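You operate a simulated robot arm through the tools that you are given. There is no shell and no other tool.

The job below is to be done with a simulated two-armed robot. You get a single attempt, and the scene is never put back.

Task
Fit the seed plate for grain to the seed drill.
Fine: Rate lever off first; the chart names the plate. Put the yellow plate on the plate block and latch the new one.

The check looks at the end state, three seconds after you hand in, the way a careful person would. Anything else that was tipped, shoved, dropped, spilled or broken makes it a failure.

Robot
Two 6-joint arms with two-finger parallel grippers on one trunk, on a base that moves. Base frame: it is fixed to the floor where the robot stands at the start and does not move with it; the origin is under the middle of the robot, x ahead of it, y to its left, z up. Lengths are in m, angles in rad, forces in N, time in s.
The left shoulder is at the start at [-0.089, 0.177, 0.806], the right one opposite. With the tool pointing down near the work surface each hand reaches from about 0.1 to 0.64 m from the robot's upright axis, wherever it stands, measured 20 degrees to its own side. Places, roughly: drill crank [0.4, 2.4, 1]; plate latch [0.2, 2.5, 1]; plate seat of the seed drill [0.3, 2.5, 1]; rate lever [0.2, 2.6, 1]; sample tin [0.5, 2.25, 0.75]; seed plate [0.5, 2.25, 0.75]; top of the plate block [0.6, 2.3, 0.8]; tray [0.25, 2.5, 0.75]. Payload 1.57 kg a hand.
The TCP of each hand is the grasp point between the finger pads, 0.03 m short of the fingertips. In the tool frame z runs along the fingers and y along their closing line. The gripper opens to 0.08 m. The fingers are 0.017 m wide and 0.012 m thick; the gripper's body (0.04 by 0.082 m) begins 0.08 m behind the TCP.
Orientation is that of the tool frame in the base frame, as a unit quaternion [w, x, y, z]. With the fingers straight down and closing along the base's y, the tool's x points along the base's -x, its y along +y and its z along -z.

Tools
- The arms move only by the tool move_arm. It takes "left_targets", "right_targets" or both (then of equal length, played together; a hand with none holds still); each is one flat list of numbers, 7 for each row, row after row: the shift along the tool's x, y, z in units of 20 mm (1.0 is 20 mm), then the turn, a rotation vector about the tool's x, y, z in units of 6 degrees (1.0 is 6 degrees), then the opening, from 0 (shut) to 1 (fully open). In form: [dx, dy, dz, wx, wy, wz, gripper, dx, dy, dz, wx, wy, wz, gripper, ...]. A call has 1 to 20 rows; each row shifts and turns the commanded pose from where the row before left it, along the tool's axes as they then stand. A call with a number of a shift or a turn outside -1 to 1 is refused whole. Each row takes 0.2 s and may step no farther than 0.05 m and 0.15 rad from the row before; otherwise, or with a gripper value out of range, the whole call is refused. A pose out of reach is approached as far as the arm can. The call stops where the force on the tool passes 40 N (or 10 N more than at its start, if that is more) or the arm is blocked; 0.2 s more then pass. The fingers move at their own pace (about 0.072 m/s each) and stop on an object; they squeeze with about 38 N. The grip force told is the motor's: it shows also when the fingers shut on nothing. Time passes only in rows, and 0.2 s behind the last, so rows that do not move let the fingers close. The reply holds the time, the measured pose of the TCP, the force on the tool along the base axes, the opening and the grip force, in the units named above and with some noise, with the torque about the TCP (base axes, N m) and any sound that the robot's microphone picked up.
- Cameras (640 x 400 px; columns grow to the right, rows downward): "scene" is now at [0.0438, 0.0053, 1.5509]; the picture's right is [-0.06, -1.00, 0.00], its down [-0.60, 0.04, -0.80] and it looks along [0.80, -0.05, -0.60] (base axes); focal length 285 px, centre (320, 200). "left" rides on the left gripper at [0.072, 0.007, -0.122] in its tool frame; the picture's right is [-0.09, 1.00, 0.00], its down [-0.84, -0.08, -0.54] and it looks along [-0.54, -0.05, 0.84] (tool axes); focal length 238 px, centre (320, 200). "right" rides on the right gripper at [0.072, -0.007, -0.122] in its tool frame; the picture's right is [0.09, 1.00, 0.00], its down [-0.84, 0.08, -0.54] and it looks along [-0.54, 0.05, 0.84] (tool axes); focal length 238 px, centre (320, 200). There is no depth. A picture from a camera that has moved, and an enlarged one, comes with that camera's place and axes in the base frame and with its lens. The place of the scene camera against the robot may be out by one fixed shift of up to 0.018 m in any direction.
- grab_frame(camera): a new picture of that camera. No time passes.
- raise_lower(by): moves the trunk up (or, below 0, down) by that many m; the arms and the scene camera ride with it, the base frame stays. It gives what a move gives, with no picture.
- base_move(legs): drives the robot by 1 to 6 legs, each [ahead, left, turn to the left] in m, m and rad, along the robot's own axes; the way and the turn of a leg run together, so that a leg with both is an arc; at most 1.5 m and 3.142 rad a leg. The arms and the cameras ride along, it lands a little off, and it stops where it bumps. It gives what a move gives.
- pan_tilt(pan, tilt): turns the head with the scene camera to pan (to the left, within 2.496 rad either way) and tilt (down, from -0.506 to 1.204), counted from straight ahead of the robot (the tilt from the chest, where the trunk bows). It gives what a move gives.
- enlarge(camera, box): a new picture of the part [left, top, right, bottom] of that camera's present view, enlarged. No time passes.
- close_job(): hands the job in; it is judged then, once.

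Places have to be worked out from the pictures, the camera data and where the tool is seen. Open the grippers and draw the arms clear of the work before you hand the job in, unless the task says otherwise.

The tools are called after "Request:" as name(argument=value, ...) on one line, values as JSON. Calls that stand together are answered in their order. move_arm: Moves the arms, as the interface text tells. Its arguments: {"type":"object","properties":{"left_targets":{"type":"array","items":{"type":"number"}},"right_targets":{"type":"array","items":{"type":"number"}}},"required":[]} The other tools are called the same way: raise_lower (by) moves the trunk up or down; base_move (legs) drives the base; pan_tilt (pan, tilt) turns the head that bears the scene camera; grab_frame (camera) takes a picture; enlarge (camera, box) takes an enlarged picture of a part of a camera's view; close_job () hands the job in.

At the start:

```text
t: 0.0
left_position: [0.4706, 0.2328, 1.1731]
left_tool_rot: [0.001, -0.001, 1.0, 0.0]
left_force: [-0.6, 1.2, -0.6]
left_ft_torque: [-0.02, -0.02, -0.01]
left_grip_width: 0.0798
left_grip_force: 0.2
right_position: [0.3733, -0.181, 1.1978]
right_tool_rot: [-0.001, 0.001, 1.0, 0.0]
right_force: [-0.5, 1.2, 0.3]
right_ft_torque: [-0.02, -0.01, -0.02]
right_grip_width: 0.0799
right_grip_force: 0.0
trunk travel left (down, up): [-0.25, 0.078]
robot x, y, heading: [0.0011, 0.0011, -0.001]
head pan, tilt (commanded): [-0.063, 0.646]
```

scene: 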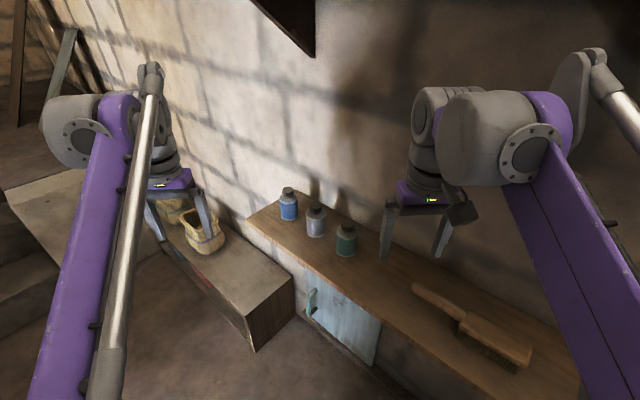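
right: 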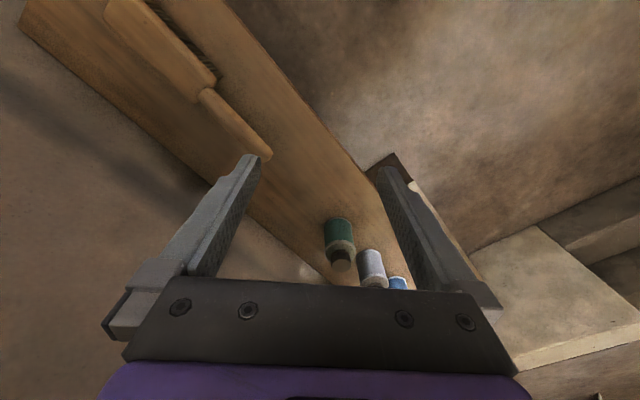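
left: 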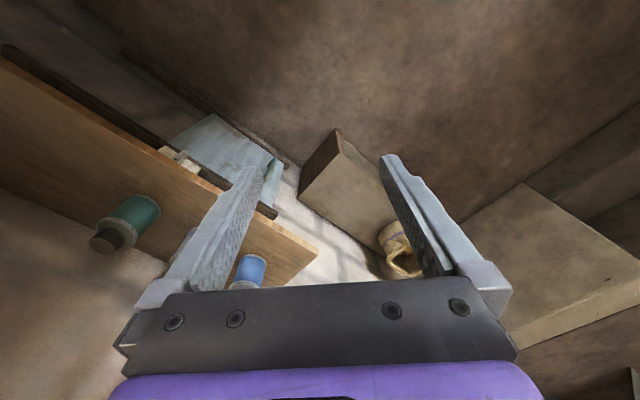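

The drill should be about 2.5 m to my left, and it isn't visible in the present views. I pan the head left to look toward it.

Request:
pan_tilt(pan=1.45, tilt=0.4)

```text
t: 1.6
left_position: [0.4698, 0.2332, 1.1734]
left_tool_rot: [0.0, 0.0, 1.0, 0.0]
left_force: [0.3, -0.8, 0.3]
left_ft_torque: [-0.01, -0.01, 0.0]
left_grip_width: 0.0798
left_grip_force: 0.1
right_position: [0.3718, -0.1792, 1.1979]
right_tool_rot: [0.0, 0.0, 1.0, -0.001]
right_force: [-1.1, -0.3, -0.1]
right_ft_torque: [0.02, 0.0, -0.01]
right_grip_width: 0.0801
right_grip_force: 0.1
trunk travel left (down, up): [-0.25, 0.078]
robot x, y, heading: [0.0002, 0.0001, -0.001]
head pan, tilt (commanded): [1.45, 0.4]
```

The head is turned; I take a picture.

Request:
grab_frame(camera="scene")

```text
taken
camera scene: at [-0.0318, 0.1027, 1.573], right [0.99, -0.12, 0.0], down [-0.05, -0.39, -0.92], along [0.11, 0.91, -0.39], focal length 285 px, centre (320, 200)
```

scene: 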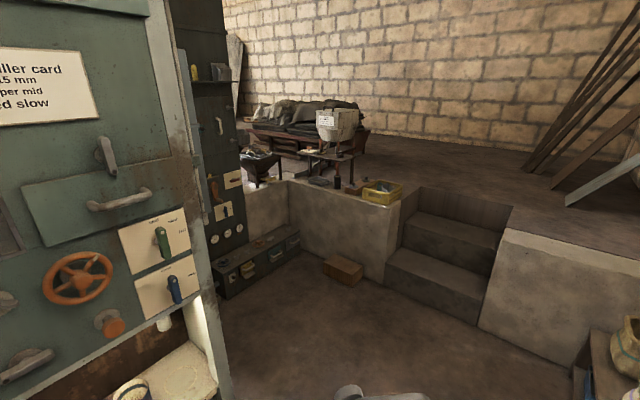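

The white hopper on a stand near the picture's middle fits the drill's stated place. I enlarge that part.

Request:
enlarge(camera="scene", box=[230, 80, 430, 205])

Request:
enlarge(camera="scene", box=[0, 40, 240, 190])

```text
3.20 times, centred on (330, 142) of scene
camera zoom: at [-0.0318, 0.1027, 1.573], right [0.99, -0.12, 0.0], down [-0.05, -0.39, -0.92], along [0.11, 0.91, -0.39], focal length 912 px, centre (288, 384)
```

zoom: 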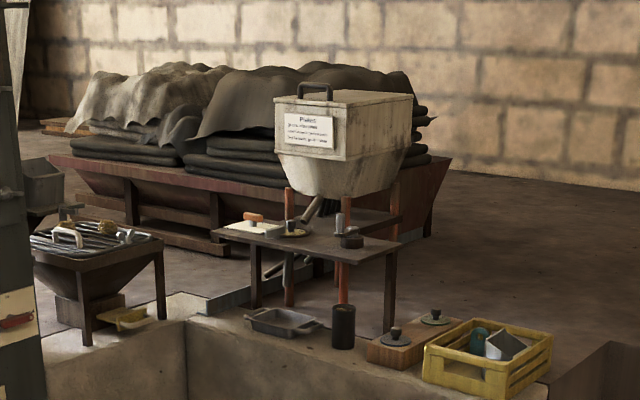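

```text
2.67 times, centred on (120, 115) of scene
camera zoom: at [-0.0318, 0.1027, 1.573], right [0.99, -0.12, 0.0], down [-0.05, -0.39, -0.92], along [0.11, 0.91, -0.39], focal length 760 px, centre (853, 427)
```

zoom: 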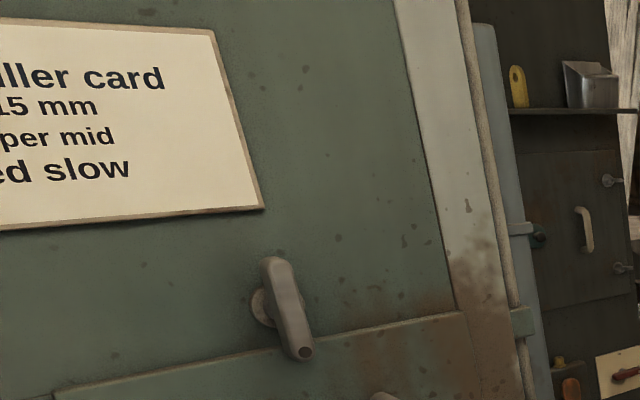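

The drill stands on a raised ledge whose wall runs slanted, with a corner and a cabinet at left and a small box on the floor. Before driving I look over the free floor with a couple of more views.

Request:
pan_tilt(pan=1.3, tilt=0.9)

Request:
grab_frame(camera="scene")

Request:
pan_tilt(pan=2.2, tilt=0.6)

Request:
grab_frame(camera="scene")

```text
t: 2.5
left_position: [0.4695, 0.2326, 1.173]
left_tool_rot: [0.0, 0.0, 1.0, 0.001]
left_force: [-0.2, -0.2, 0.3]
left_ft_torque: [0.0, 0.02, 0.03]
left_grip_width: 0.0801
left_grip_force: 0.1
right_position: [0.3731, -0.1798, 1.1986]
right_tool_rot: [0.0, 0.0, 1.0, 0.0]
right_force: [0.2, -0.4, 0.3]
right_ft_torque: [-0.02, -0.03, 0.0]
right_grip_width: 0.0802
right_grip_force: 0.1
trunk travel left (down, up): [-0.25, 0.078]
robot x, y, heading: [0.0011, 0.0024, 0.001]
head pan, tilt (commanded): [1.3, 0.901]
```

```text
taken
camera scene: at [-0.0228, 0.0835, 1.5301], right [0.96, -0.27, 0.0], down [-0.21, -0.75, -0.62], along [0.17, 0.6, -0.78], focal length 285 px, centre (320, 200)
```

scene: 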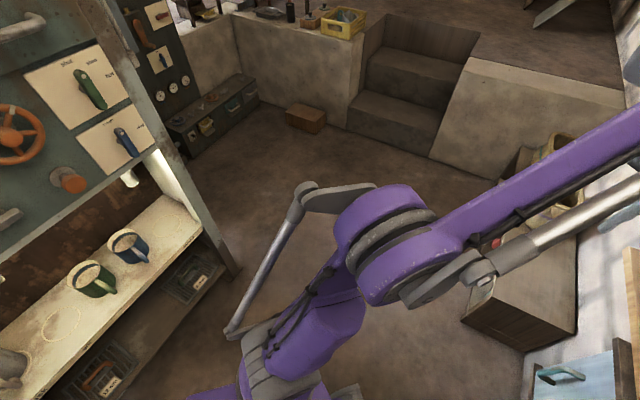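

```text
t: 3.7
left_position: [0.4689, 0.2326, 1.1733]
left_tool_rot: [-0.001, -0.001, 1.0, 0.0]
left_force: [0.1, 0.7, 0.7]
left_ft_torque: [0.0, 0.01, -0.02]
left_grip_width: 0.0798
left_grip_force: 0.1
right_position: [0.3723, -0.1794, 1.1981]
right_tool_rot: [0.0, 0.001, 1.0, 0.0]
right_force: [-0.1, -0.3, -0.1]
right_ft_torque: [0.03, 0.01, -0.02]
right_grip_width: 0.0801
right_grip_force: 0.1
trunk travel left (down, up): [-0.25, 0.078]
robot x, y, heading: [-0.0027, -0.0039, -0.001]
head pan, tilt (commanded): [2.201, 0.6]
```

```text
taken
camera scene: at [-0.095, 0.0821, 1.5548], right [0.81, 0.59, 0.0], down [0.33, -0.46, -0.82], along [-0.49, 0.67, -0.57], focal length 285 px, centre (320, 200)
```

scene: 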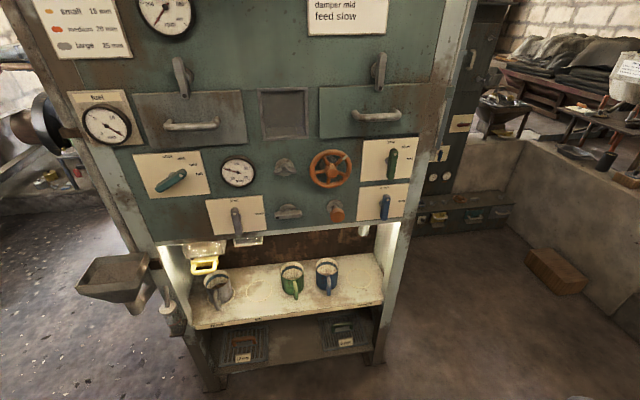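

The floor between the cabinet corner (about x -0.31, y 0.89) and the stairs is free up to the ledge, with the small box near the wall. I look down at my own base to judge its size before driving.

Request:
pan_tilt(pan=0.0, tilt=1.2)

Request:
grab_frame(camera="scene")

Request:
pan_tilt(pan=-1.2, tilt=1.0)

Request:
grab_frame(camera="scene")

```text
t: 5.8
left_position: [0.4697, 0.2326, 1.1736]
left_tool_rot: [-0.001, 0.0, 1.0, 0.0]
left_force: [0.2, -0.3, -0.1]
left_ft_torque: [0.03, 0.0, 0.01]
left_grip_width: 0.08
left_grip_force: 0.0
right_position: [0.3725, -0.1808, 1.198]
right_tool_rot: [-0.001, -0.001, 1.0, 0.0]
right_force: [-0.8, -0.5, 0.1]
right_ft_torque: [0.02, 0.01, 0.02]
right_grip_width: 0.0798
right_grip_force: 0.0
trunk travel left (down, up): [-0.25, 0.078]
robot x, y, heading: [-0.0008, -0.0046, 0.001]
head pan, tilt (commanded): [0.0, 1.201]
```

```text
taken
camera scene: at [0.013, 0.0107, 1.5102], right [0.0, -1.0, 0.0], down [-0.93, 0.0, -0.36], along [0.36, 0.0, -0.93], focal length 285 px, centre (320, 200)
```

scene: 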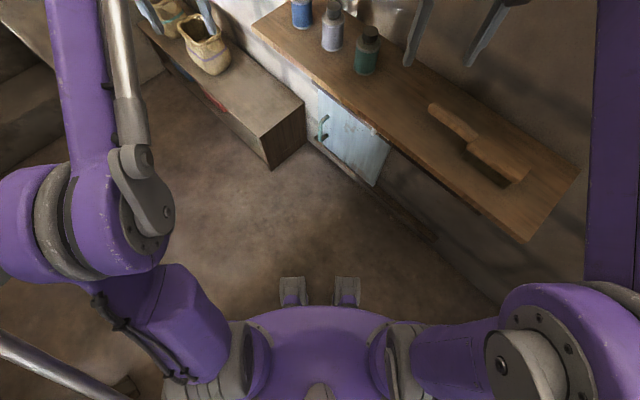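

```text
t: 7.2
left_position: [0.4704, 0.233, 1.173]
left_tool_rot: [0.0, 0.0, 1.0, -0.001]
left_force: [-0.5, -0.3, 0.3]
left_ft_torque: [-0.02, 0.02, 0.01]
left_grip_width: 0.0801
left_grip_force: 0.2
right_position: [0.373, -0.1796, 1.197]
right_tool_rot: [0.0, 0.0, 1.0, 0.001]
right_force: [0.0, -1.0, -0.6]
right_ft_torque: [0.02, 0.06, -0.01]
right_grip_width: 0.0801
right_grip_force: 0.1
trunk travel left (down, up): [-0.25, 0.078]
robot x, y, heading: [0.0005, -0.0027, 0.0]
head pan, tilt (commanded): [-1.201, 1.0]
```

```text
taken
camera scene: at [-0.0177, -0.0542, 1.5228], right [-0.93, -0.36, 0.0], down [-0.3, 0.78, -0.54], along [0.2, -0.5, -0.84], focal length 285 px, centre (320, 200)
```

scene: 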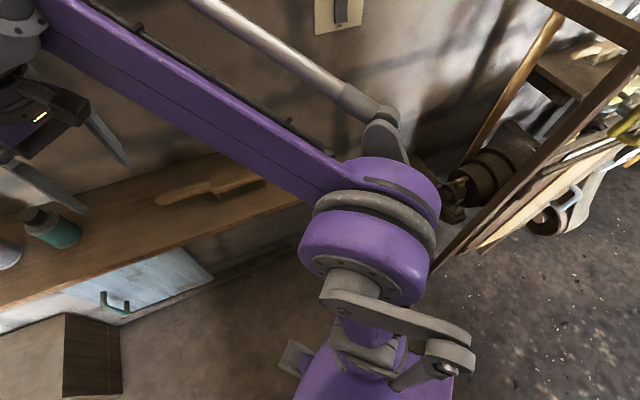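

The base is compact and the way is clear: room walls are turned about 48°, cabinet corner at left, bench at right. I turn to face the ledge squarely, then drive ahead and left to a standoff well short of the box and wall.

Request:
base_move(legs=[[0, 0, 0.835], [1.0, 0.3, 0], [0, 0.6, 0]])

Request:
pan_tilt(pan=0.1, tilt=0.7)

Request:
grab_frame(camera="scene")

```text
t: 20.1
left_position: [0.1494, 1.8461, 1.1733]
left_tool_rot: [0.0, -0.402, 0.916, 0.0]
left_force: [-0.3, 1.3, -0.8]
left_ft_torque: [0.0, -0.01, -0.02]
left_grip_width: 0.0798
left_grip_force: 0.1
right_position: [0.3886, 1.4956, 1.1983]
right_tool_rot: [0.0, -0.402, 0.916, 0.0]
right_force: [0.4, -0.3, 0.2]
right_ft_torque: [-0.01, -0.01, -0.03]
right_grip_width: 0.0799
right_grip_force: 0.0
trunk travel left (down, up): [-0.25, 0.078]
robot x, y, heading: [0.0011, 1.3434, 0.822]
head pan, tilt (commanded): [-1.201, 1.0]
```

```text
t: 21.6
left_position: [0.1498, 1.8477, 1.1728]
left_tool_rot: [0.0, -0.402, 0.916, 0.0]
left_force: [-0.4, 0.4, 0.1]
left_ft_torque: [0.0, -0.03, 0.03]
left_grip_width: 0.0802
left_grip_force: 0.0
right_position: [0.387, 1.4959, 1.197]
right_tool_rot: [-0.001, -0.401, 0.916, 0.001]
right_force: [0.6, -0.2, 0.1]
right_ft_torque: [0.01, -0.01, -0.02]
right_grip_width: 0.0802
right_grip_force: 0.0
trunk travel left (down, up): [-0.25, 0.078]
robot x, y, heading: [0.0036, 1.3424, 0.826]
head pan, tilt (commanded): [0.099, 0.7]
```

```text
taken
camera scene: at [0.0241, 1.3917, 1.5462], right [0.8, -0.6, 0.0], down [-0.39, -0.52, -0.76], along [0.46, 0.61, -0.64], focal length 285 px, centre (320, 200)
```

scene: 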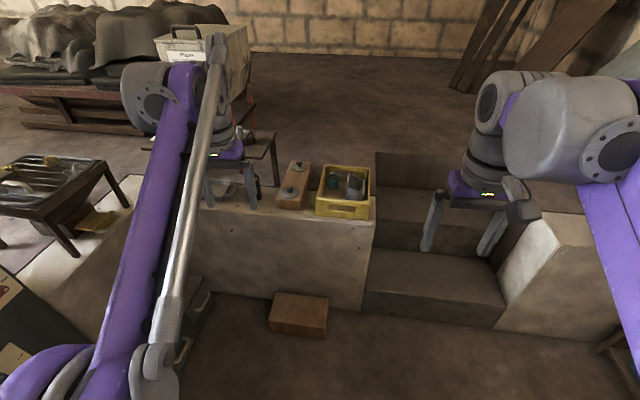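

Wall face is at about 1.92 m along the facing direction, the floor box's front at about 1.72, so standing at about 1.45–1.5 is safe. I first draw both hands back so they stay clear of the hopper while I come closer.

Request:
move_arm(left_targets=[1, 0, 0, 0, 0, 0, 1, 1, 0, 0, 0, 0, 0, 1, 1, 0, 0, 0, 0, 0, 1, 1, 0, 0, 0, 0, 0, 1, 1, 0, 0, 0, 0, 0, 1, 1, 0, 0, 0, 0, 0, 1, 1, 0, 0, 0, 0, 0, 1, 1, 0, 0, 0, 0, 0, 1], right_targets=[1, 0, 0, 0, 0, 0, 1, 1, 0, 0, 0, 0, 0, 1, 1, 0, 0, 0, 0, 0, 1, 1, 0, 0, 0, 0, 0, 1, 0, 0, 0, 0, 0, 0, 1, 0, 0, 0, 0, 0, 0, 1, 0, 0, 0, 0, 0, 0, 1, 0, 0, 0, 0, 0, 0, 1])

Request:
base_move(legs=[[0.42, 0, 0.01]])

Request:
pan_tilt(pan=0.7, tilt=0.6)

Request:
grab_frame(camera="scene")

```text
t: 23.4
left_position: [0.0409, 1.7281, 1.1729]
left_tool_rot: [0.0, -0.402, 0.916, 0.0]
left_force: [-0.7, 0.1, 0.1]
left_ft_torque: [0.04, 0.0, 0.02]
left_grip_width: 0.08
left_grip_force: 0.2
right_position: [0.3336, 1.4347, 1.1972]
right_tool_rot: [0.0, -0.401, 0.916, 0.001]
right_force: [0.7, -0.6, 0.3]
right_ft_torque: [0.04, -0.01, -0.03]
right_grip_width: 0.0799
right_grip_force: 0.0
trunk travel left (down, up): [-0.25, 0.078]
robot x, y, heading: [0.005, 1.3449, 0.825]
head pan, tilt (commanded): [0.099, 0.7]
```

```text
t: 25.9
left_position: [0.3205, 2.0395, 1.1737]
left_tool_rot: [0.001, -0.406, 0.914, 0.0]
left_force: [-0.3, -0.3, -0.7]
left_ft_torque: [0.0, 0.02, -0.01]
left_grip_width: 0.0799
left_grip_force: 0.1
right_position: [0.6152, 1.7473, 1.1972]
right_tool_rot: [0.0, -0.406, 0.914, 0.0]
right_force: [-0.2, -0.4, 0.0]
right_ft_torque: [0.0, 0.03, 0.01]
right_grip_width: 0.0798
right_grip_force: 0.0
trunk travel left (down, up): [-0.25, 0.078]
robot x, y, heading: [0.285, 1.6485, 0.837]
head pan, tilt (commanded): [0.099, 0.7]
```

```text
t: 26.9
left_position: [0.3205, 2.0384, 1.172]
left_tool_rot: [0.001, -0.406, 0.914, 0.0]
left_force: [0.2, 0.1, -0.5]
left_ft_torque: [-0.01, 0.03, -0.03]
left_grip_width: 0.0798
left_grip_force: 0.0
right_position: [0.616, 1.7481, 1.1984]
right_tool_rot: [0.0, -0.406, 0.914, 0.0]
right_force: [0.5, 0.0, 0.0]
right_ft_torque: [0.03, 0.0, 0.0]
right_grip_width: 0.0799
right_grip_force: 0.0
trunk travel left (down, up): [-0.25, 0.078]
robot x, y, heading: [0.2825, 1.6518, 0.838]
head pan, tilt (commanded): [0.7, 0.6]
```

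```text
taken
camera scene: at [0.2588, 1.7214, 1.5548], right [1.0, -0.04, 0.0], down [-0.02, -0.56, -0.82], along [0.03, 0.82, -0.57], focal length 285 px, centre (320, 200)
```

scene: 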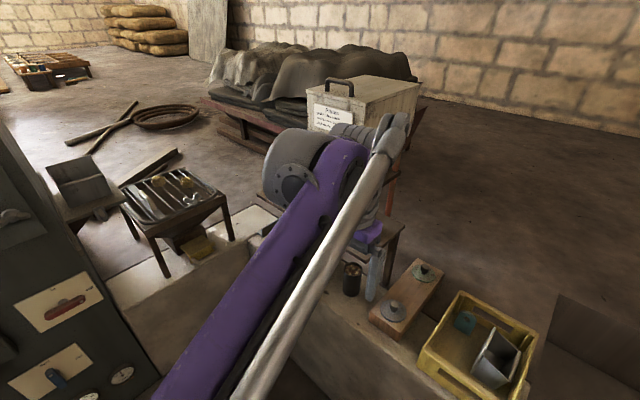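

The left arm hides the drill, but the layout is clear: floor box, tin, the brown wooden block with pegs, yellow crate on the ledge. I shift left toward the drill with margin to the dark cabinet (its edge is at about 0.5 m beyond my final left side).

Request:
base_move(legs=[[0.0, 0.36, 0]])

Request:
pan_tilt(pan=0.0, tilt=0.6)

Request:
grab_frame(camera="scene")

Request:
grab_frame(camera="left")

Request:
grab_frame(camera="right")

```text
t: 30.6
left_position: [0.0542, 2.2785, 1.1729]
left_tool_rot: [0.0, -0.406, 0.914, 0.0]
left_force: [-0.2, 0.3, 0.5]
left_ft_torque: [0.02, 0.02, 0.03]
left_grip_width: 0.08
left_grip_force: 0.0
right_position: [0.35, 1.9885, 1.1985]
right_tool_rot: [0.001, -0.406, 0.914, 0.0]
right_force: [0.2, -0.1, -0.6]
right_ft_torque: [-0.02, 0.0, -0.01]
right_grip_width: 0.0802
right_grip_force: 0.0
trunk travel left (down, up): [-0.25, 0.078]
robot x, y, heading: [0.0209, 1.8957, 0.836]
head pan, tilt (commanded): [0.7, 0.6]
```

```text
t: 31.7
left_position: [0.0553, 2.2789, 1.1735]
left_tool_rot: [0.0, -0.406, 0.914, 0.0]
left_force: [0.0, -1.6, 0.1]
left_ft_torque: [0.01, 0.01, -0.02]
left_grip_width: 0.08
left_grip_force: 0.1
right_position: [0.3495, 1.9885, 1.1982]
right_tool_rot: [0.0, -0.407, 0.913, 0.0]
right_force: [-0.5, 0.5, 0.6]
right_ft_torque: [-0.03, -0.01, 0.0]
right_grip_width: 0.0799
right_grip_force: 0.1
trunk travel left (down, up): [-0.25, 0.078]
robot x, y, heading: [0.0204, 1.896, 0.838]
head pan, tilt (commanded): [0.0, 0.6]
```

```text
taken
camera scene: at [0.0489, 1.9389, 1.5548], right [0.74, -0.67, 0.0], down [-0.38, -0.42, -0.83], along [0.55, 0.61, -0.56], focal length 285 px, centre (320, 200)
```

scene: 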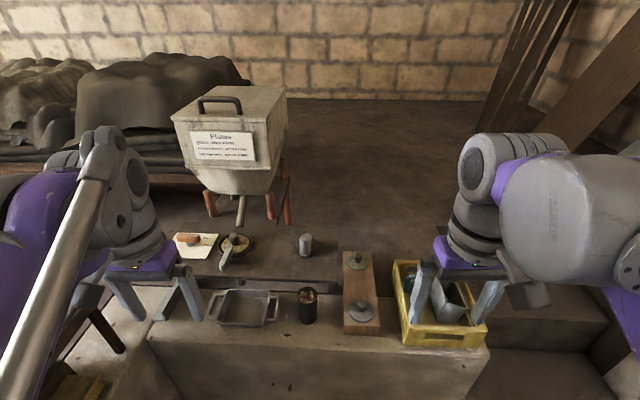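

```text
taken
camera left: at [0.001, 2.23, 1.2956], right [-0.68, 0.74, 0.0], down [0.62, 0.57, 0.54], along [0.4, 0.37, -0.84], focal length 238 px, centre (320, 200)
```

left: 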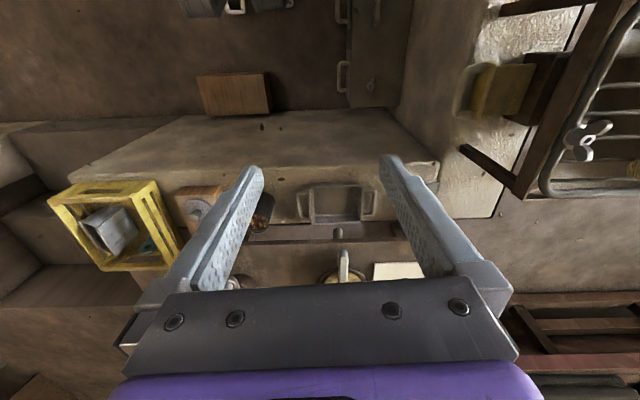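

```text
taken
camera right: at [0.3058, 1.929, 1.3183], right [-0.8, 0.6, 0.0], down [0.5, 0.67, 0.54], along [0.32, 0.43, -0.84], focal length 238 px, centre (320, 200)
```

right: 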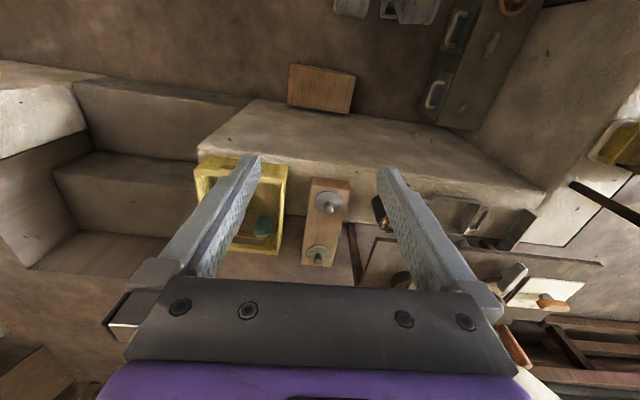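

The drill is now in plain view: hopper with the chart, rate lever board at left, plate seat in the middle, table with crank, tray, tin, plate block with two pegs and crate. I enlarge the chart and the work area.

Request:
enlarge(camera="scene", box=[180, 120, 270, 176])

Request:
enlarge(camera="scene", box=[165, 215, 285, 290])

Request:
enlarge(camera="scene", box=[200, 225, 400, 350])

```text
7.11 times, centred on (225, 148) of scene
camera zoom: at [0.0489, 1.9389, 1.5548], right [0.74, -0.67, 0.0], down [-0.38, -0.42, -0.83], along [0.55, 0.61, -0.56], focal length 2028 px, centre (996, 570)
```

zoom: 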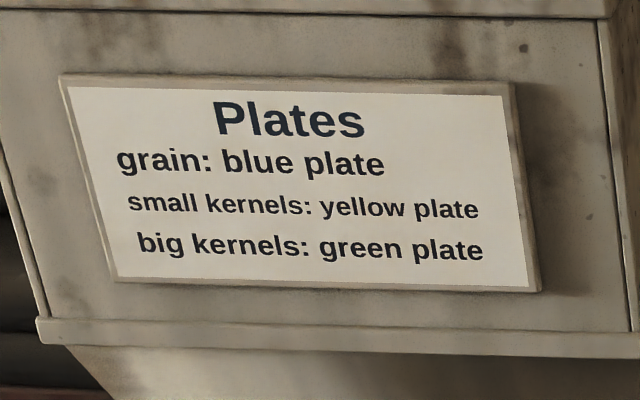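

```text
5.33 times, centred on (225, 252) of scene
camera zoom: at [0.0489, 1.9389, 1.5548], right [0.74, -0.67, 0.0], down [-0.38, -0.42, -0.83], along [0.55, 0.61, -0.56], focal length 1521 px, centre (827, -80)
```

zoom: 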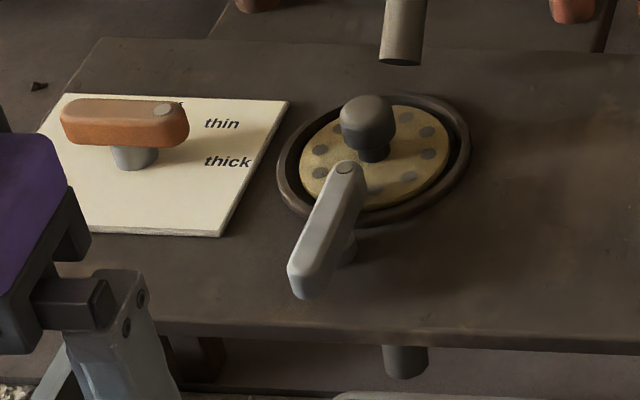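

```text
3.20 times, centred on (300, 288) of scene
camera zoom: at [0.0489, 1.9389, 1.5548], right [0.74, -0.67, 0.0], down [-0.38, -0.42, -0.83], along [0.55, 0.61, -0.56], focal length 912 px, centre (384, -80)
```

zoom: 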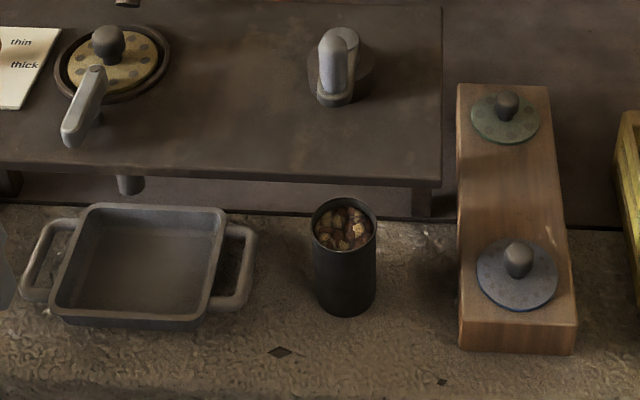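

The chart says grain → blue plate (the near one on the block); the yellow plate now sits in the seat with the latch bar by it, and the orange rate lever is on a card with "thin"/"thick". I move the left hand forward-left at height to get its camera over the lever and latch.

Request:
move_arm(left_targets=[-1, 0.6, 0, 0, 0, 0, 1, -1, 0.6, 0, 0, 0, 0, 1, -1, 0.6, 0, 0, 0, 0, 1, -1, 0.6, 0, 0, 0, 0, 1, -1, 0.6, 0, 0, 0, 0, 1])

Request:
grab_frame(camera="left")

Request:
grab_frame(camera="scene")

```text
t: 32.9
left_position: [0.0778, 2.3946, 1.172]
left_tool_rot: [0.0, -0.405, 0.914, 0.0]
left_force: [0.3, 0.8, 0.9]
left_ft_torque: [0.0, 0.02, 0.0]
left_grip_width: 0.08
left_grip_force: 0.1
right_position: [0.3503, 1.9891, 1.1978]
right_tool_rot: [0.0, -0.406, 0.914, 0.001]
right_force: [-0.4, 0.4, 0.4]
right_ft_torque: [-0.04, -0.01, -0.02]
right_grip_width: 0.0799
right_grip_force: 0.1
trunk travel left (down, up): [-0.25, 0.078]
robot x, y, heading: [0.0176, 1.8941, 0.839]
head pan, tilt (commanded): [0.0, 0.6]
```

```text
taken
camera left: at [0.0239, 2.3459, 1.2947], right [-0.68, 0.74, 0.0], down [0.62, 0.57, 0.54], along [0.4, 0.37, -0.84], focal length 238 px, centre (320, 200)
```

left: 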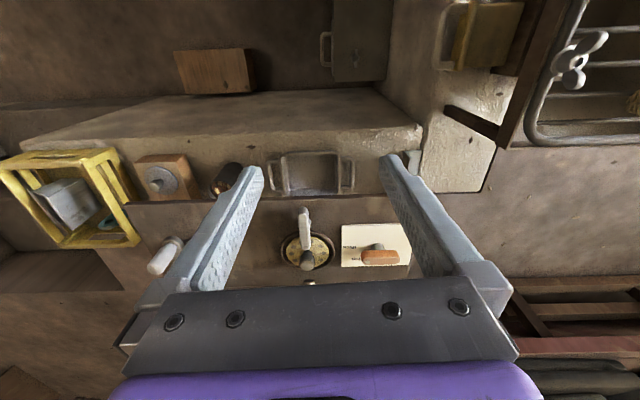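

```text
taken
camera scene: at [0.0493, 1.9398, 1.5548], right [0.74, -0.67, 0.0], down [-0.38, -0.42, -0.82], along [0.55, 0.61, -0.57], focal length 285 px, centre (320, 200)
```

scene: 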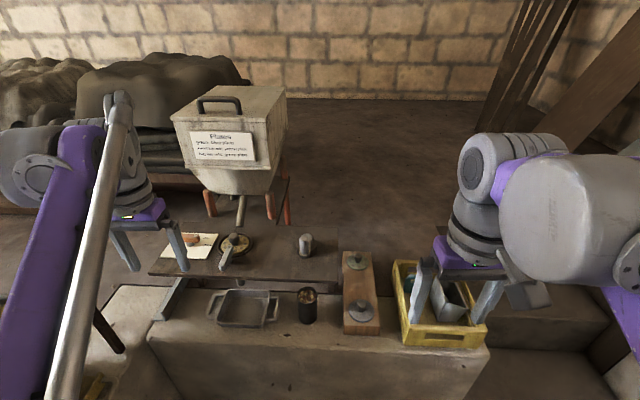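

Request:
enlarge(camera="left", box=[260, 195, 420, 295])

```text
4.00 times, centred on (340, 245) of left
camera zoom: at [0.0239, 2.3459, 1.2947], right [-0.68, 0.74, 0.0], down [0.62, 0.57, 0.54], along [0.4, 0.37, -0.84], focal length 953 px, centre (240, 20)
```

zoom: 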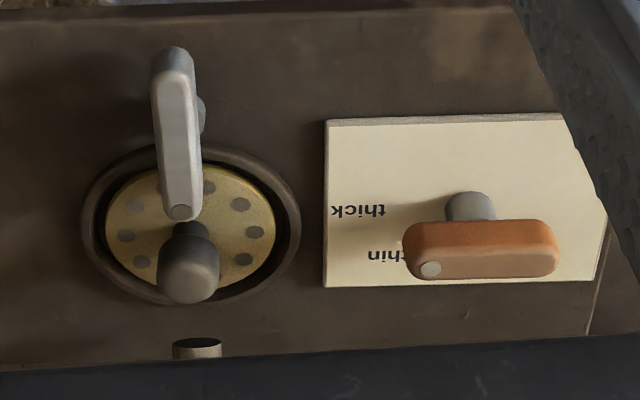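

The lever bar's dot end seems to point at "thick" (right); "thin" is about 45° further round and a hidden "off" likely lies straight away from me, so it must turn counterclockwise. The lever is about 0.75 m from my axis, too far, so I check the base clearances by looking down before moving closer.

Request:
pan_tilt(pan=0.0, tilt=1.2)

Request:
grab_frame(camera="scene")

Request:
pan_tilt(pan=1.3, tilt=0.9)

Request:
grab_frame(camera="scene")

```text
t: 33.9
left_position: [0.0775, 2.3936, 1.1724]
left_tool_rot: [0.0, -0.406, 0.914, -0.001]
left_force: [0.4, 0.3, 0.2]
left_ft_torque: [-0.01, 0.0, 0.01]
left_grip_width: 0.0801
left_grip_force: 0.0
right_position: [0.3497, 1.989, 1.1967]
right_tool_rot: [0.001, -0.407, 0.913, 0.001]
right_force: [-0.1, -0.5, 0.7]
right_ft_torque: [0.04, 0.03, -0.05]
right_grip_width: 0.08
right_grip_force: 0.1
trunk travel left (down, up): [-0.25, 0.078]
robot x, y, heading: [0.0188, 1.8965, 0.838]
head pan, tilt (commanded): [0.0, 1.201]
```

```text
taken
camera scene: at [0.0273, 1.9148, 1.5103], right [0.74, -0.67, 0.0], down [-0.62, -0.69, -0.36], along [0.24, 0.27, -0.93], focal length 285 px, centre (320, 200)
```

scene: 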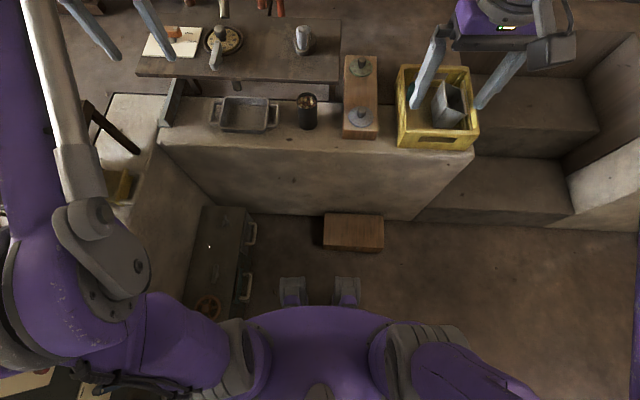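

```text
t: 35.4
left_position: [0.0767, 2.3945, 1.1719]
left_tool_rot: [0.0, -0.407, 0.914, -0.001]
left_force: [0.1, -0.6, 0.9]
left_ft_torque: [0.0, -0.02, -0.03]
left_grip_width: 0.0801
left_grip_force: 0.2
right_position: [0.3492, 1.9877, 1.1982]
right_tool_rot: [0.0, -0.407, 0.914, 0.0]
right_force: [0.3, 0.4, -0.3]
right_ft_torque: [0.0, 0.01, 0.02]
right_grip_width: 0.0799
right_grip_force: 0.1
trunk travel left (down, up): [-0.25, 0.078]
robot x, y, heading: [0.0182, 1.8886, 0.839]
head pan, tilt (commanded): [1.3, 0.901]
```

```text
taken
camera scene: at [-0.0507, 1.937, 1.53], right [0.84, 0.54, 0.0], down [0.42, -0.66, -0.62], along [-0.33, 0.52, -0.78], focal length 285 px, centre (320, 200)
```

scene: 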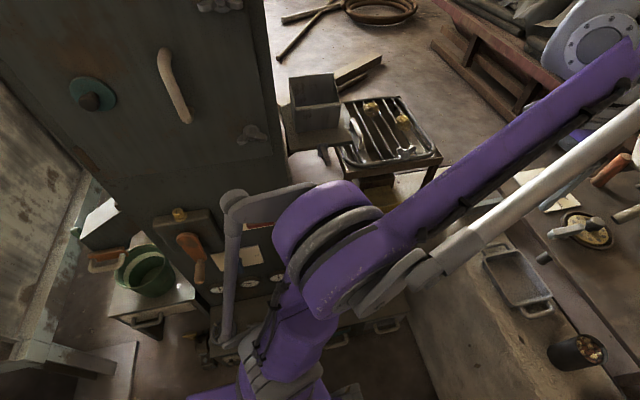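

The floor box and drawers stay clear of a small forward-left move, and the left elbow is just past the dark cabinet's edge once I go forward. I move ahead 0.14 m, then left 0.12 m.

Request:
base_move(legs=[[0.14, 0, 0], [0, 0.12, 0]])

Request:
grab_frame(camera="scene")

Request:
pan_tilt(pan=0.0, tilt=1.1)

Request:
grab_frame(camera="scene")

Request:
grab_frame(camera="left")

```text
t: 36.5
left_position: [0.1099, 2.4313, 1.1714]
left_tool_rot: [0.0, -0.405, 0.914, -0.001]
left_force: [0.8, -0.8, -0.1]
left_ft_torque: [-0.06, 0.01, 0.02]
left_grip_width: 0.0801
left_grip_force: 0.0
right_position: [0.3812, 2.0243, 1.198]
right_tool_rot: [-0.001, -0.405, 0.914, 0.0]
right_force: [-0.1, 0.5, 0.5]
right_ft_torque: [-0.02, -0.01, 0.01]
right_grip_width: 0.0798
right_grip_force: 0.0
trunk travel left (down, up): [-0.25, 0.078]
robot x, y, heading: [0.0452, 1.9276, 0.835]
head pan, tilt (commanded): [1.3, 0.901]
stopped in leg 1: the robot was blocked; the commanded pose is now the measured one
```

```text
taken
camera scene: at [-0.0192, 1.9731, 1.5301], right [0.84, 0.54, 0.0], down [0.42, -0.66, -0.62], along [-0.33, 0.52, -0.78], focal length 285 px, centre (320, 200)
```

scene: 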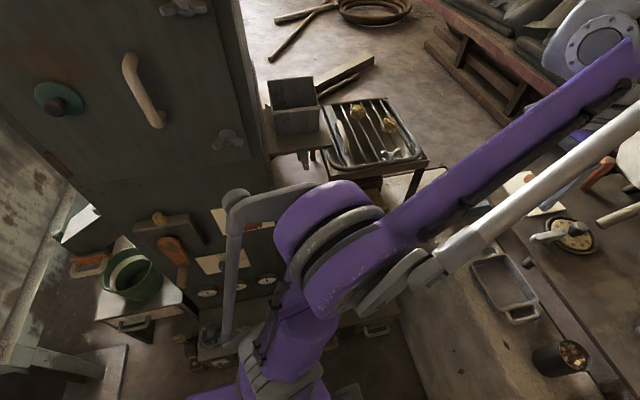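

```text
t: 37.9
left_position: [0.1088, 2.4296, 1.1721]
left_tool_rot: [0.002, -0.405, 0.914, 0.0]
left_force: [1.1, 1.2, 0.2]
left_ft_torque: [-0.01, -0.02, 0.02]
left_grip_width: 0.0801
left_grip_force: 0.1
right_position: [0.3811, 2.0232, 1.1981]
right_tool_rot: [0.001, -0.406, 0.914, 0.001]
right_force: [0.4, -0.3, 0.3]
right_ft_torque: [0.0, 0.01, -0.01]
right_grip_width: 0.0798
right_grip_force: 0.0
trunk travel left (down, up): [-0.25, 0.078]
robot x, y, heading: [0.0509, 1.9267, 0.842]
head pan, tilt (commanded): [0.0, 1.1]
```

```text
taken
camera scene: at [0.0622, 1.9543, 1.5162], right [0.74, -0.67, 0.0], down [-0.6, -0.66, -0.45], along [0.3, 0.34, -0.89], focal length 285 px, centre (320, 200)
```

scene: 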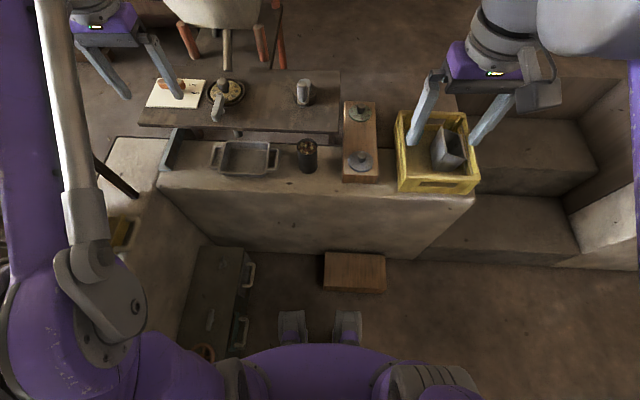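

```text
taken
camera left: at [0.0551, 2.3802, 1.2941], right [-0.68, 0.74, 0.0], down [0.62, 0.57, 0.54], along [0.4, 0.37, -0.84], focal length 238 px, centre (320, 200)
```

left: 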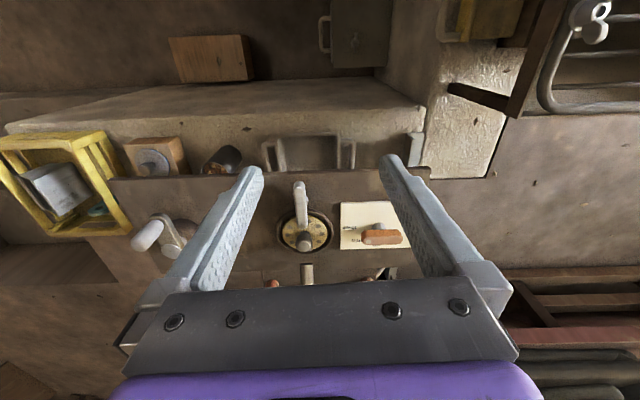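

The base stopped early at about 5 cm ahead. I need to learn what touched — the floor box still shows a gap, so the left elbow linkage near the dark cabinet is suspect; I look there closely.

Request:
pan_tilt(pan=1.35, tilt=0.75)

Request:
enlarge(camera="scene", box=[100, 150, 420, 350])

Request:
pan_tilt(pan=1.35, tilt=1.2)

Request:
grab_frame(camera="scene")

```text
t: 39.4
left_position: [0.1076, 2.4291, 1.172]
left_tool_rot: [0.001, -0.405, 0.914, 0.0]
left_force: [0.7, -0.2, -0.1]
left_ft_torque: [-0.02, -0.01, -0.01]
left_grip_width: 0.0802
left_grip_force: 0.0
right_position: [0.3807, 2.0228, 1.1982]
right_tool_rot: [0.001, -0.406, 0.914, 0.0]
right_force: [0.7, -0.2, 1.3]
right_ft_torque: [-0.03, -0.01, 0.02]
right_grip_width: 0.08
right_grip_force: 0.1
trunk travel left (down, up): [-0.25, 0.078]
robot x, y, heading: [0.0515, 1.9279, 0.839]
head pan, tilt (commanded): [1.349, 0.75]
```

```text
2.00 times, centred on (260, 250) of scene
camera zoom: at [-0.0279, 1.9752, 1.5419], right [0.82, 0.58, 0.0], down [0.39, -0.56, -0.73], along [-0.42, 0.6, -0.68], focal length 570 px, centre (440, 100)
```

zoom: 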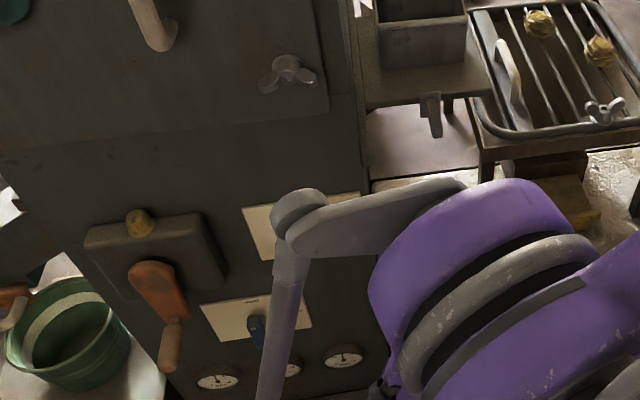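

```text
t: 40.3
left_position: [0.1082, 2.4292, 1.1722]
left_tool_rot: [0.001, -0.405, 0.914, 0.002]
left_force: [0.1, 0.0, -0.5]
left_ft_torque: [0.02, -0.01, 0.04]
left_grip_width: 0.0801
left_grip_force: 0.0
right_position: [0.3801, 2.0216, 1.1967]
right_tool_rot: [0.001, -0.405, 0.914, 0.001]
right_force: [-0.3, -0.8, 0.0]
right_ft_torque: [0.02, -0.02, 0.03]
right_grip_width: 0.08
right_grip_force: 0.1
trunk travel left (down, up): [-0.25, 0.078]
robot x, y, heading: [0.0461, 1.9246, 0.838]
head pan, tilt (commanded): [1.349, 1.201]
```

```text
taken
camera scene: at [-0.0124, 1.9531, 1.5103], right [0.82, 0.58, 0.0], down [0.54, -0.76, -0.36], along [-0.21, 0.3, -0.93], focal length 285 px, centre (320, 200)
```

scene: 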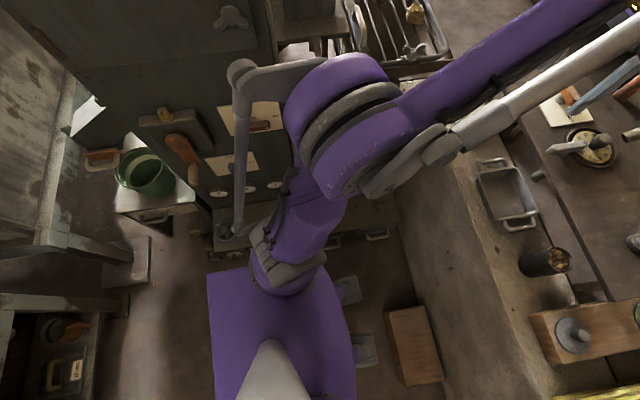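

Nothing visible near the cabinet seems touched, and the floor box measures unmoved. I check the box–base gap with an enlarged downward view and the right-hand camera.

Request:
pan_tilt(pan=-0.25, tilt=1.2)

Request:
enlarge(camera="scene", box=[140, 200, 460, 400])

Request:
grab_frame(camera="right")

```text
t: 42.0
left_position: [0.1087, 2.4281, 1.1724]
left_tool_rot: [0.001, -0.405, 0.914, 0.0]
left_force: [0.3, -0.7, 0.2]
left_ft_torque: [-0.01, -0.02, -0.01]
left_grip_width: 0.0801
left_grip_force: 0.1
right_position: [0.3801, 2.0232, 1.1969]
right_tool_rot: [0.001, -0.406, 0.914, 0.0]
right_force: [0.0, -0.5, -0.1]
right_ft_torque: [-0.01, -0.05, -0.01]
right_grip_width: 0.0799
right_grip_force: 0.1
trunk travel left (down, up): [-0.25, 0.078]
robot x, y, heading: [0.0473, 1.928, 0.839]
head pan, tilt (commanded): [-0.25, 1.201]
```

```text
2.00 times, centred on (300, 300) of scene
camera zoom: at [0.0664, 1.9383, 1.5102], right [0.55, -0.83, 0.0], down [-0.78, -0.52, -0.36], along [0.3, 0.2, -0.93], focal length 570 px, centre (360, 0)
```

zoom: 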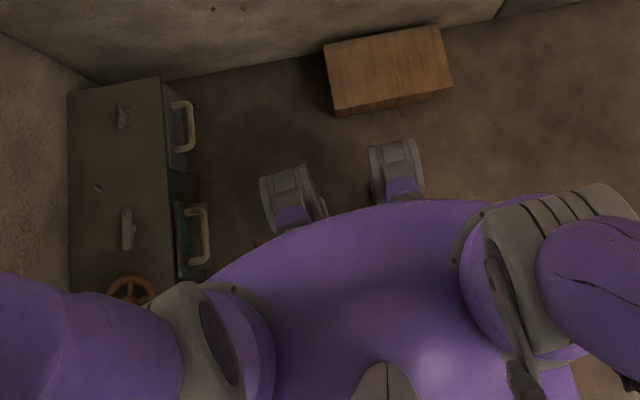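

```text
taken
camera right: at [0.337, 1.9638, 1.318], right [-0.8, 0.6, 0.0], down [0.5, 0.67, 0.54], along [0.33, 0.43, -0.84], focal length 238 px, centre (320, 200)
```

right: 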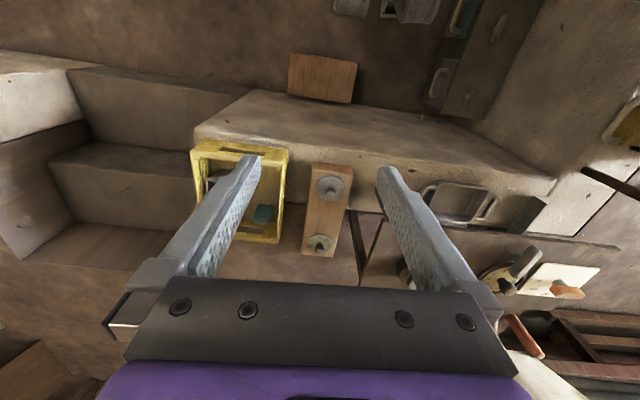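

The floor box is visibly clear of the feet. I look at the rear-left side of the robot to find the contact.

Request:
pan_tilt(pan=2.3, tilt=1.15)

Request:
grab_frame(camera="scene")

Request:
pan_tilt(pan=-2.2, tilt=1.0)

Request:
grab_frame(camera="scene")

```text
t: 44.3
left_position: [0.1094, 2.4291, 1.1717]
left_tool_rot: [0.001, -0.405, 0.914, 0.0]
left_force: [0.4, 0.3, 0.6]
left_ft_torque: [-0.04, -0.02, 0.01]
left_grip_width: 0.0798
left_grip_force: 0.0
right_position: [0.3807, 2.0229, 1.1968]
right_tool_rot: [0.0, -0.407, 0.914, 0.0]
right_force: [0.4, 0.0, 0.2]
right_ft_torque: [-0.01, -0.01, -0.01]
right_grip_width: 0.0801
right_grip_force: 0.1
trunk travel left (down, up): [-0.25, 0.078]
robot x, y, heading: [0.049, 1.9307, 0.834]
head pan, tilt (commanded): [2.3, 1.15]
```

```text
taken
camera scene: at [-0.0397, 1.9078, 1.5131], right [0.01, 1.0, 0.0], down [0.91, -0.01, -0.41], along [-0.41, 0.0, -0.91], focal length 285 px, centre (320, 200)
```

scene: 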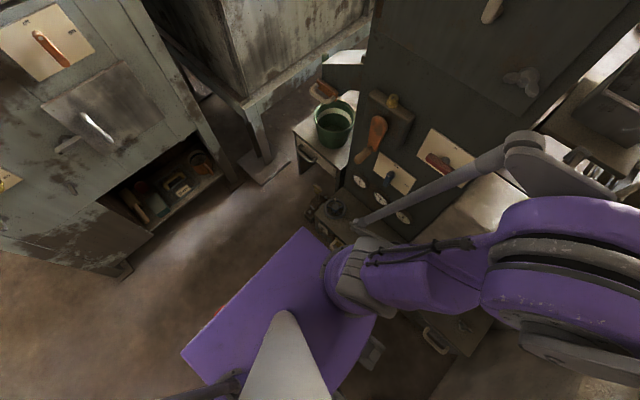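

```text
t: 47.9
left_position: [0.109, 2.4295, 1.1721]
left_tool_rot: [0.001, -0.405, 0.915, 0.001]
left_force: [-0.2, -0.1, 0.7]
left_ft_torque: [0.03, 0.03, -0.06]
left_grip_width: 0.0797
left_grip_force: 0.0
right_position: [0.3804, 2.023, 1.1973]
right_tool_rot: [0.001, -0.406, 0.914, 0.0]
right_force: [1.2, -0.3, 0.4]
right_ft_torque: [0.0, -0.02, 0.0]
right_grip_width: 0.0801
right_grip_force: 0.0
trunk travel left (down, up): [-0.25, 0.078]
robot x, y, heading: [0.0496, 1.9261, 0.84]
head pan, tilt (commanded): [-2.201, 1.0]
```

```text
taken
camera scene: at [0.0341, 1.8392, 1.5228], right [-0.98, -0.2, 0.0], down [-0.17, 0.82, -0.54], along [0.11, -0.53, -0.84], focal length 285 px, centre (320, 200)
```

scene: 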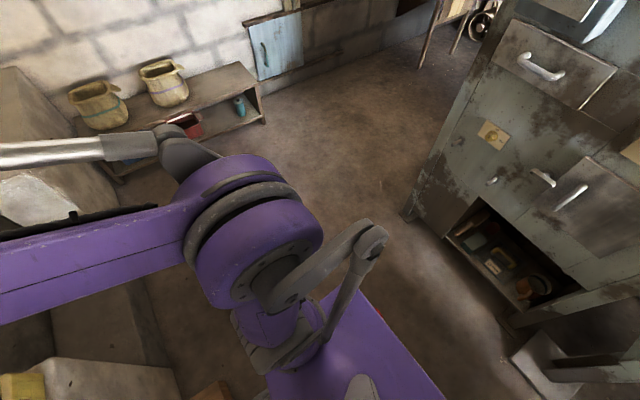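

No contact is visible anywhere: feet are about 0.09 m from the floor box and the drawer handles about 0.1 m to the left (so I must not go far left). I try a small careful step ahead of 3 cm and watch the result.

Request:
base_move(legs=[[0.03, 0, 0]])

Request:
pan_tilt(pan=0.0, tilt=1.1)

Request:
grab_frame(camera="scene")

```text
t: 48.6
left_position: [0.1101, 2.4298, 1.1719]
left_tool_rot: [0.001, -0.405, 0.914, 0.001]
left_force: [0.3, -0.2, 0.2]
left_ft_torque: [-0.02, -0.04, 0.02]
left_grip_width: 0.0798
left_grip_force: 0.0
right_position: [0.38, 2.0225, 1.198]
right_tool_rot: [0.001, -0.406, 0.914, 0.0]
right_force: [0.0, 0.1, 0.4]
right_ft_torque: [0.0, -0.01, -0.01]
right_grip_width: 0.08
right_grip_force: 0.0
trunk travel left (down, up): [-0.25, 0.078]
robot x, y, heading: [0.0493, 1.9255, 0.835]
head pan, tilt (commanded): [-2.201, 1.0]
stopped in leg 1: the robot was blocked; the commanded pose is now the measured one
```

```text
t: 50.7
left_position: [0.1095, 2.4284, 1.1727]
left_tool_rot: [0.0, -0.405, 0.914, 0.0]
left_force: [-0.3, -0.5, -0.2]
left_ft_torque: [0.0, 0.03, 0.05]
left_grip_width: 0.08
left_grip_force: 0.0
right_position: [0.3808, 2.0233, 1.1976]
right_tool_rot: [0.001, -0.406, 0.914, 0.0]
right_force: [0.1, 0.6, 0.6]
right_ft_torque: [0.01, -0.01, -0.02]
right_grip_width: 0.0799
right_grip_force: 0.0
trunk travel left (down, up): [-0.25, 0.078]
robot x, y, heading: [0.0501, 1.9258, 0.836]
head pan, tilt (commanded): [0.0, 1.1]
```

```text
taken
camera scene: at [0.0624, 1.9546, 1.5162], right [0.74, -0.67, 0.0], down [-0.6, -0.66, -0.45], along [0.3, 0.34, -0.89], focal length 285 px, centre (320, 200)
```

scene: 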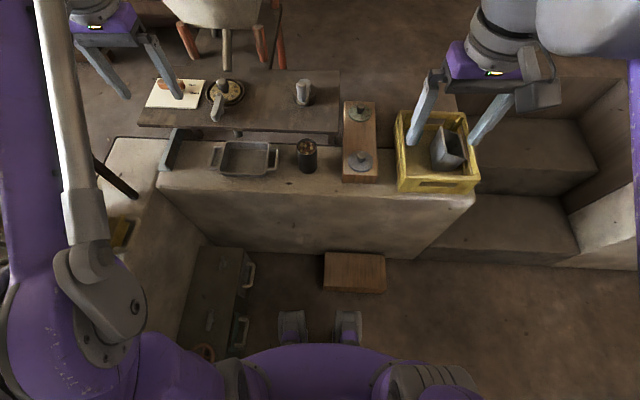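

Still blocked, so this is as far forward as I can stand here. I now measure the lever, latch and plate positions with the left camera to check the reach from here.

Request:
enlarge(camera="left", box=[260, 170, 420, 270])

```text
4.00 times, centred on (340, 220) of left
camera zoom: at [0.0554, 2.3805, 1.2941], right [-0.68, 0.74, 0.0], down [0.62, 0.57, 0.54], along [0.4, 0.37, -0.84], focal length 953 px, centre (240, 120)
```

zoom: 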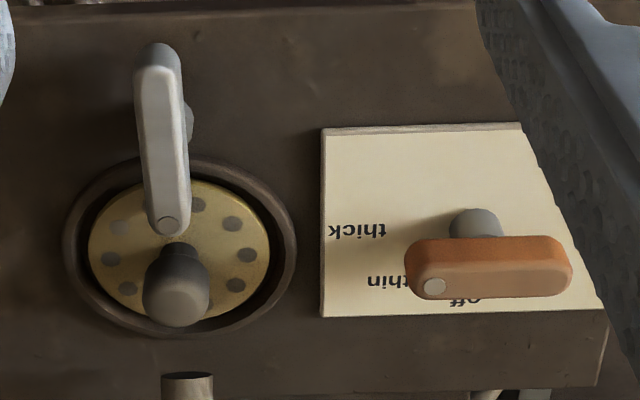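

"Off" is now visible straight beyond the lever's post, so the dot end must turn from right to away (90° counterclockwise). From triangulation: lever pivot about (0.179, 2.629), latch pivot (0.223, 2.496), seat/knob (0.272, 2.544), tops near z 1.01. To bring the left shoulder closer I back off slightly, turn right about 0.55 rad, and then ease forward-left again.

Request:
base_move(legs=[[-0.05, 0, 0], [0, 0, -0.55]])

Request:
pan_tilt(pan=0.55, tilt=1.1)

Request:
grab_frame(camera="scene")

```text
t: 53.1
left_position: [0.3297, 2.2877, 1.1726]
left_tool_rot: [0.002, -0.141, 0.99, 0.0]
left_force: [-0.2, -0.4, -1.4]
left_ft_torque: [0.01, 0.01, 0.01]
left_grip_width: 0.0799
left_grip_force: 0.0
right_position: [0.3502, 1.7997, 1.1978]
right_tool_rot: [0.002, -0.142, 0.99, -0.001]
right_force: [0.4, 1.7, 0.3]
right_ft_torque: [0.01, -0.02, -0.01]
right_grip_width: 0.0798
right_grip_force: 0.0
trunk travel left (down, up): [-0.25, 0.078]
robot x, y, heading: [0.0185, 1.8912, 0.29]
head pan, tilt (commanded): [0.0, 1.1]
```

```text
t: 54.1
left_position: [0.3294, 2.2874, 1.171]
left_tool_rot: [0.001, -0.141, 0.99, 0.001]
left_force: [0.5, 1.1, -0.6]
left_ft_torque: [0.03, -0.01, 0.01]
left_grip_width: 0.0801
left_grip_force: 0.0
right_position: [0.3489, 1.7984, 1.1972]
right_tool_rot: [0.0, -0.141, 0.99, 0.0]
right_force: [0.7, 0.2, -0.3]
right_ft_torque: [0.01, 0.02, -0.01]
right_grip_width: 0.08
right_grip_force: 0.0
trunk travel left (down, up): [-0.25, 0.078]
robot x, y, heading: [0.0163, 1.8888, 0.283]
head pan, tilt (commanded): [0.55, 1.1]
```

```text
taken
camera scene: at [0.0177, 1.9365, 1.5162], right [0.74, -0.67, 0.0], down [-0.6, -0.66, -0.45], along [0.31, 0.34, -0.89], focal length 285 px, centre (320, 200)
```

scene: 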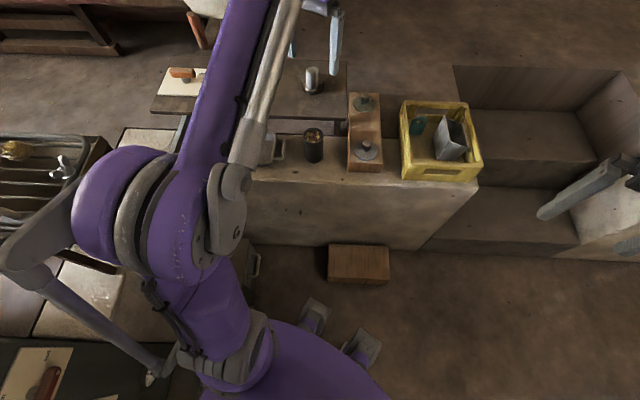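

The turn went without contact. I ease toward the ledge along the wall's normal by about 5 cm and see if it goes.

Request:
base_move(legs=[[0.043, 0.026, 0], [0.026, 0.016, 0]])

```text
t: 55.4
left_position: [0.3622, 2.3235, 1.1727]
left_tool_rot: [0.002, -0.141, 0.99, 0.001]
left_force: [-0.4, 0.0, 0.6]
left_ft_torque: [0.01, -0.04, -0.02]
left_grip_width: 0.0799
left_grip_force: 0.0
right_position: [0.3815, 1.8343, 1.1983]
right_tool_rot: [0.001, -0.141, 0.99, 0.0]
right_force: [-0.1, 0.7, 0.2]
right_ft_torque: [0.0, -0.01, 0.0]
right_grip_width: 0.08
right_grip_force: 0.1
trunk travel left (down, up): [-0.25, 0.078]
robot x, y, heading: [0.0503, 1.927, 0.282]
head pan, tilt (commanded): [0.55, 1.1]
stopped in leg 2: the robot was blocked; the commanded pose is now the measured one
```

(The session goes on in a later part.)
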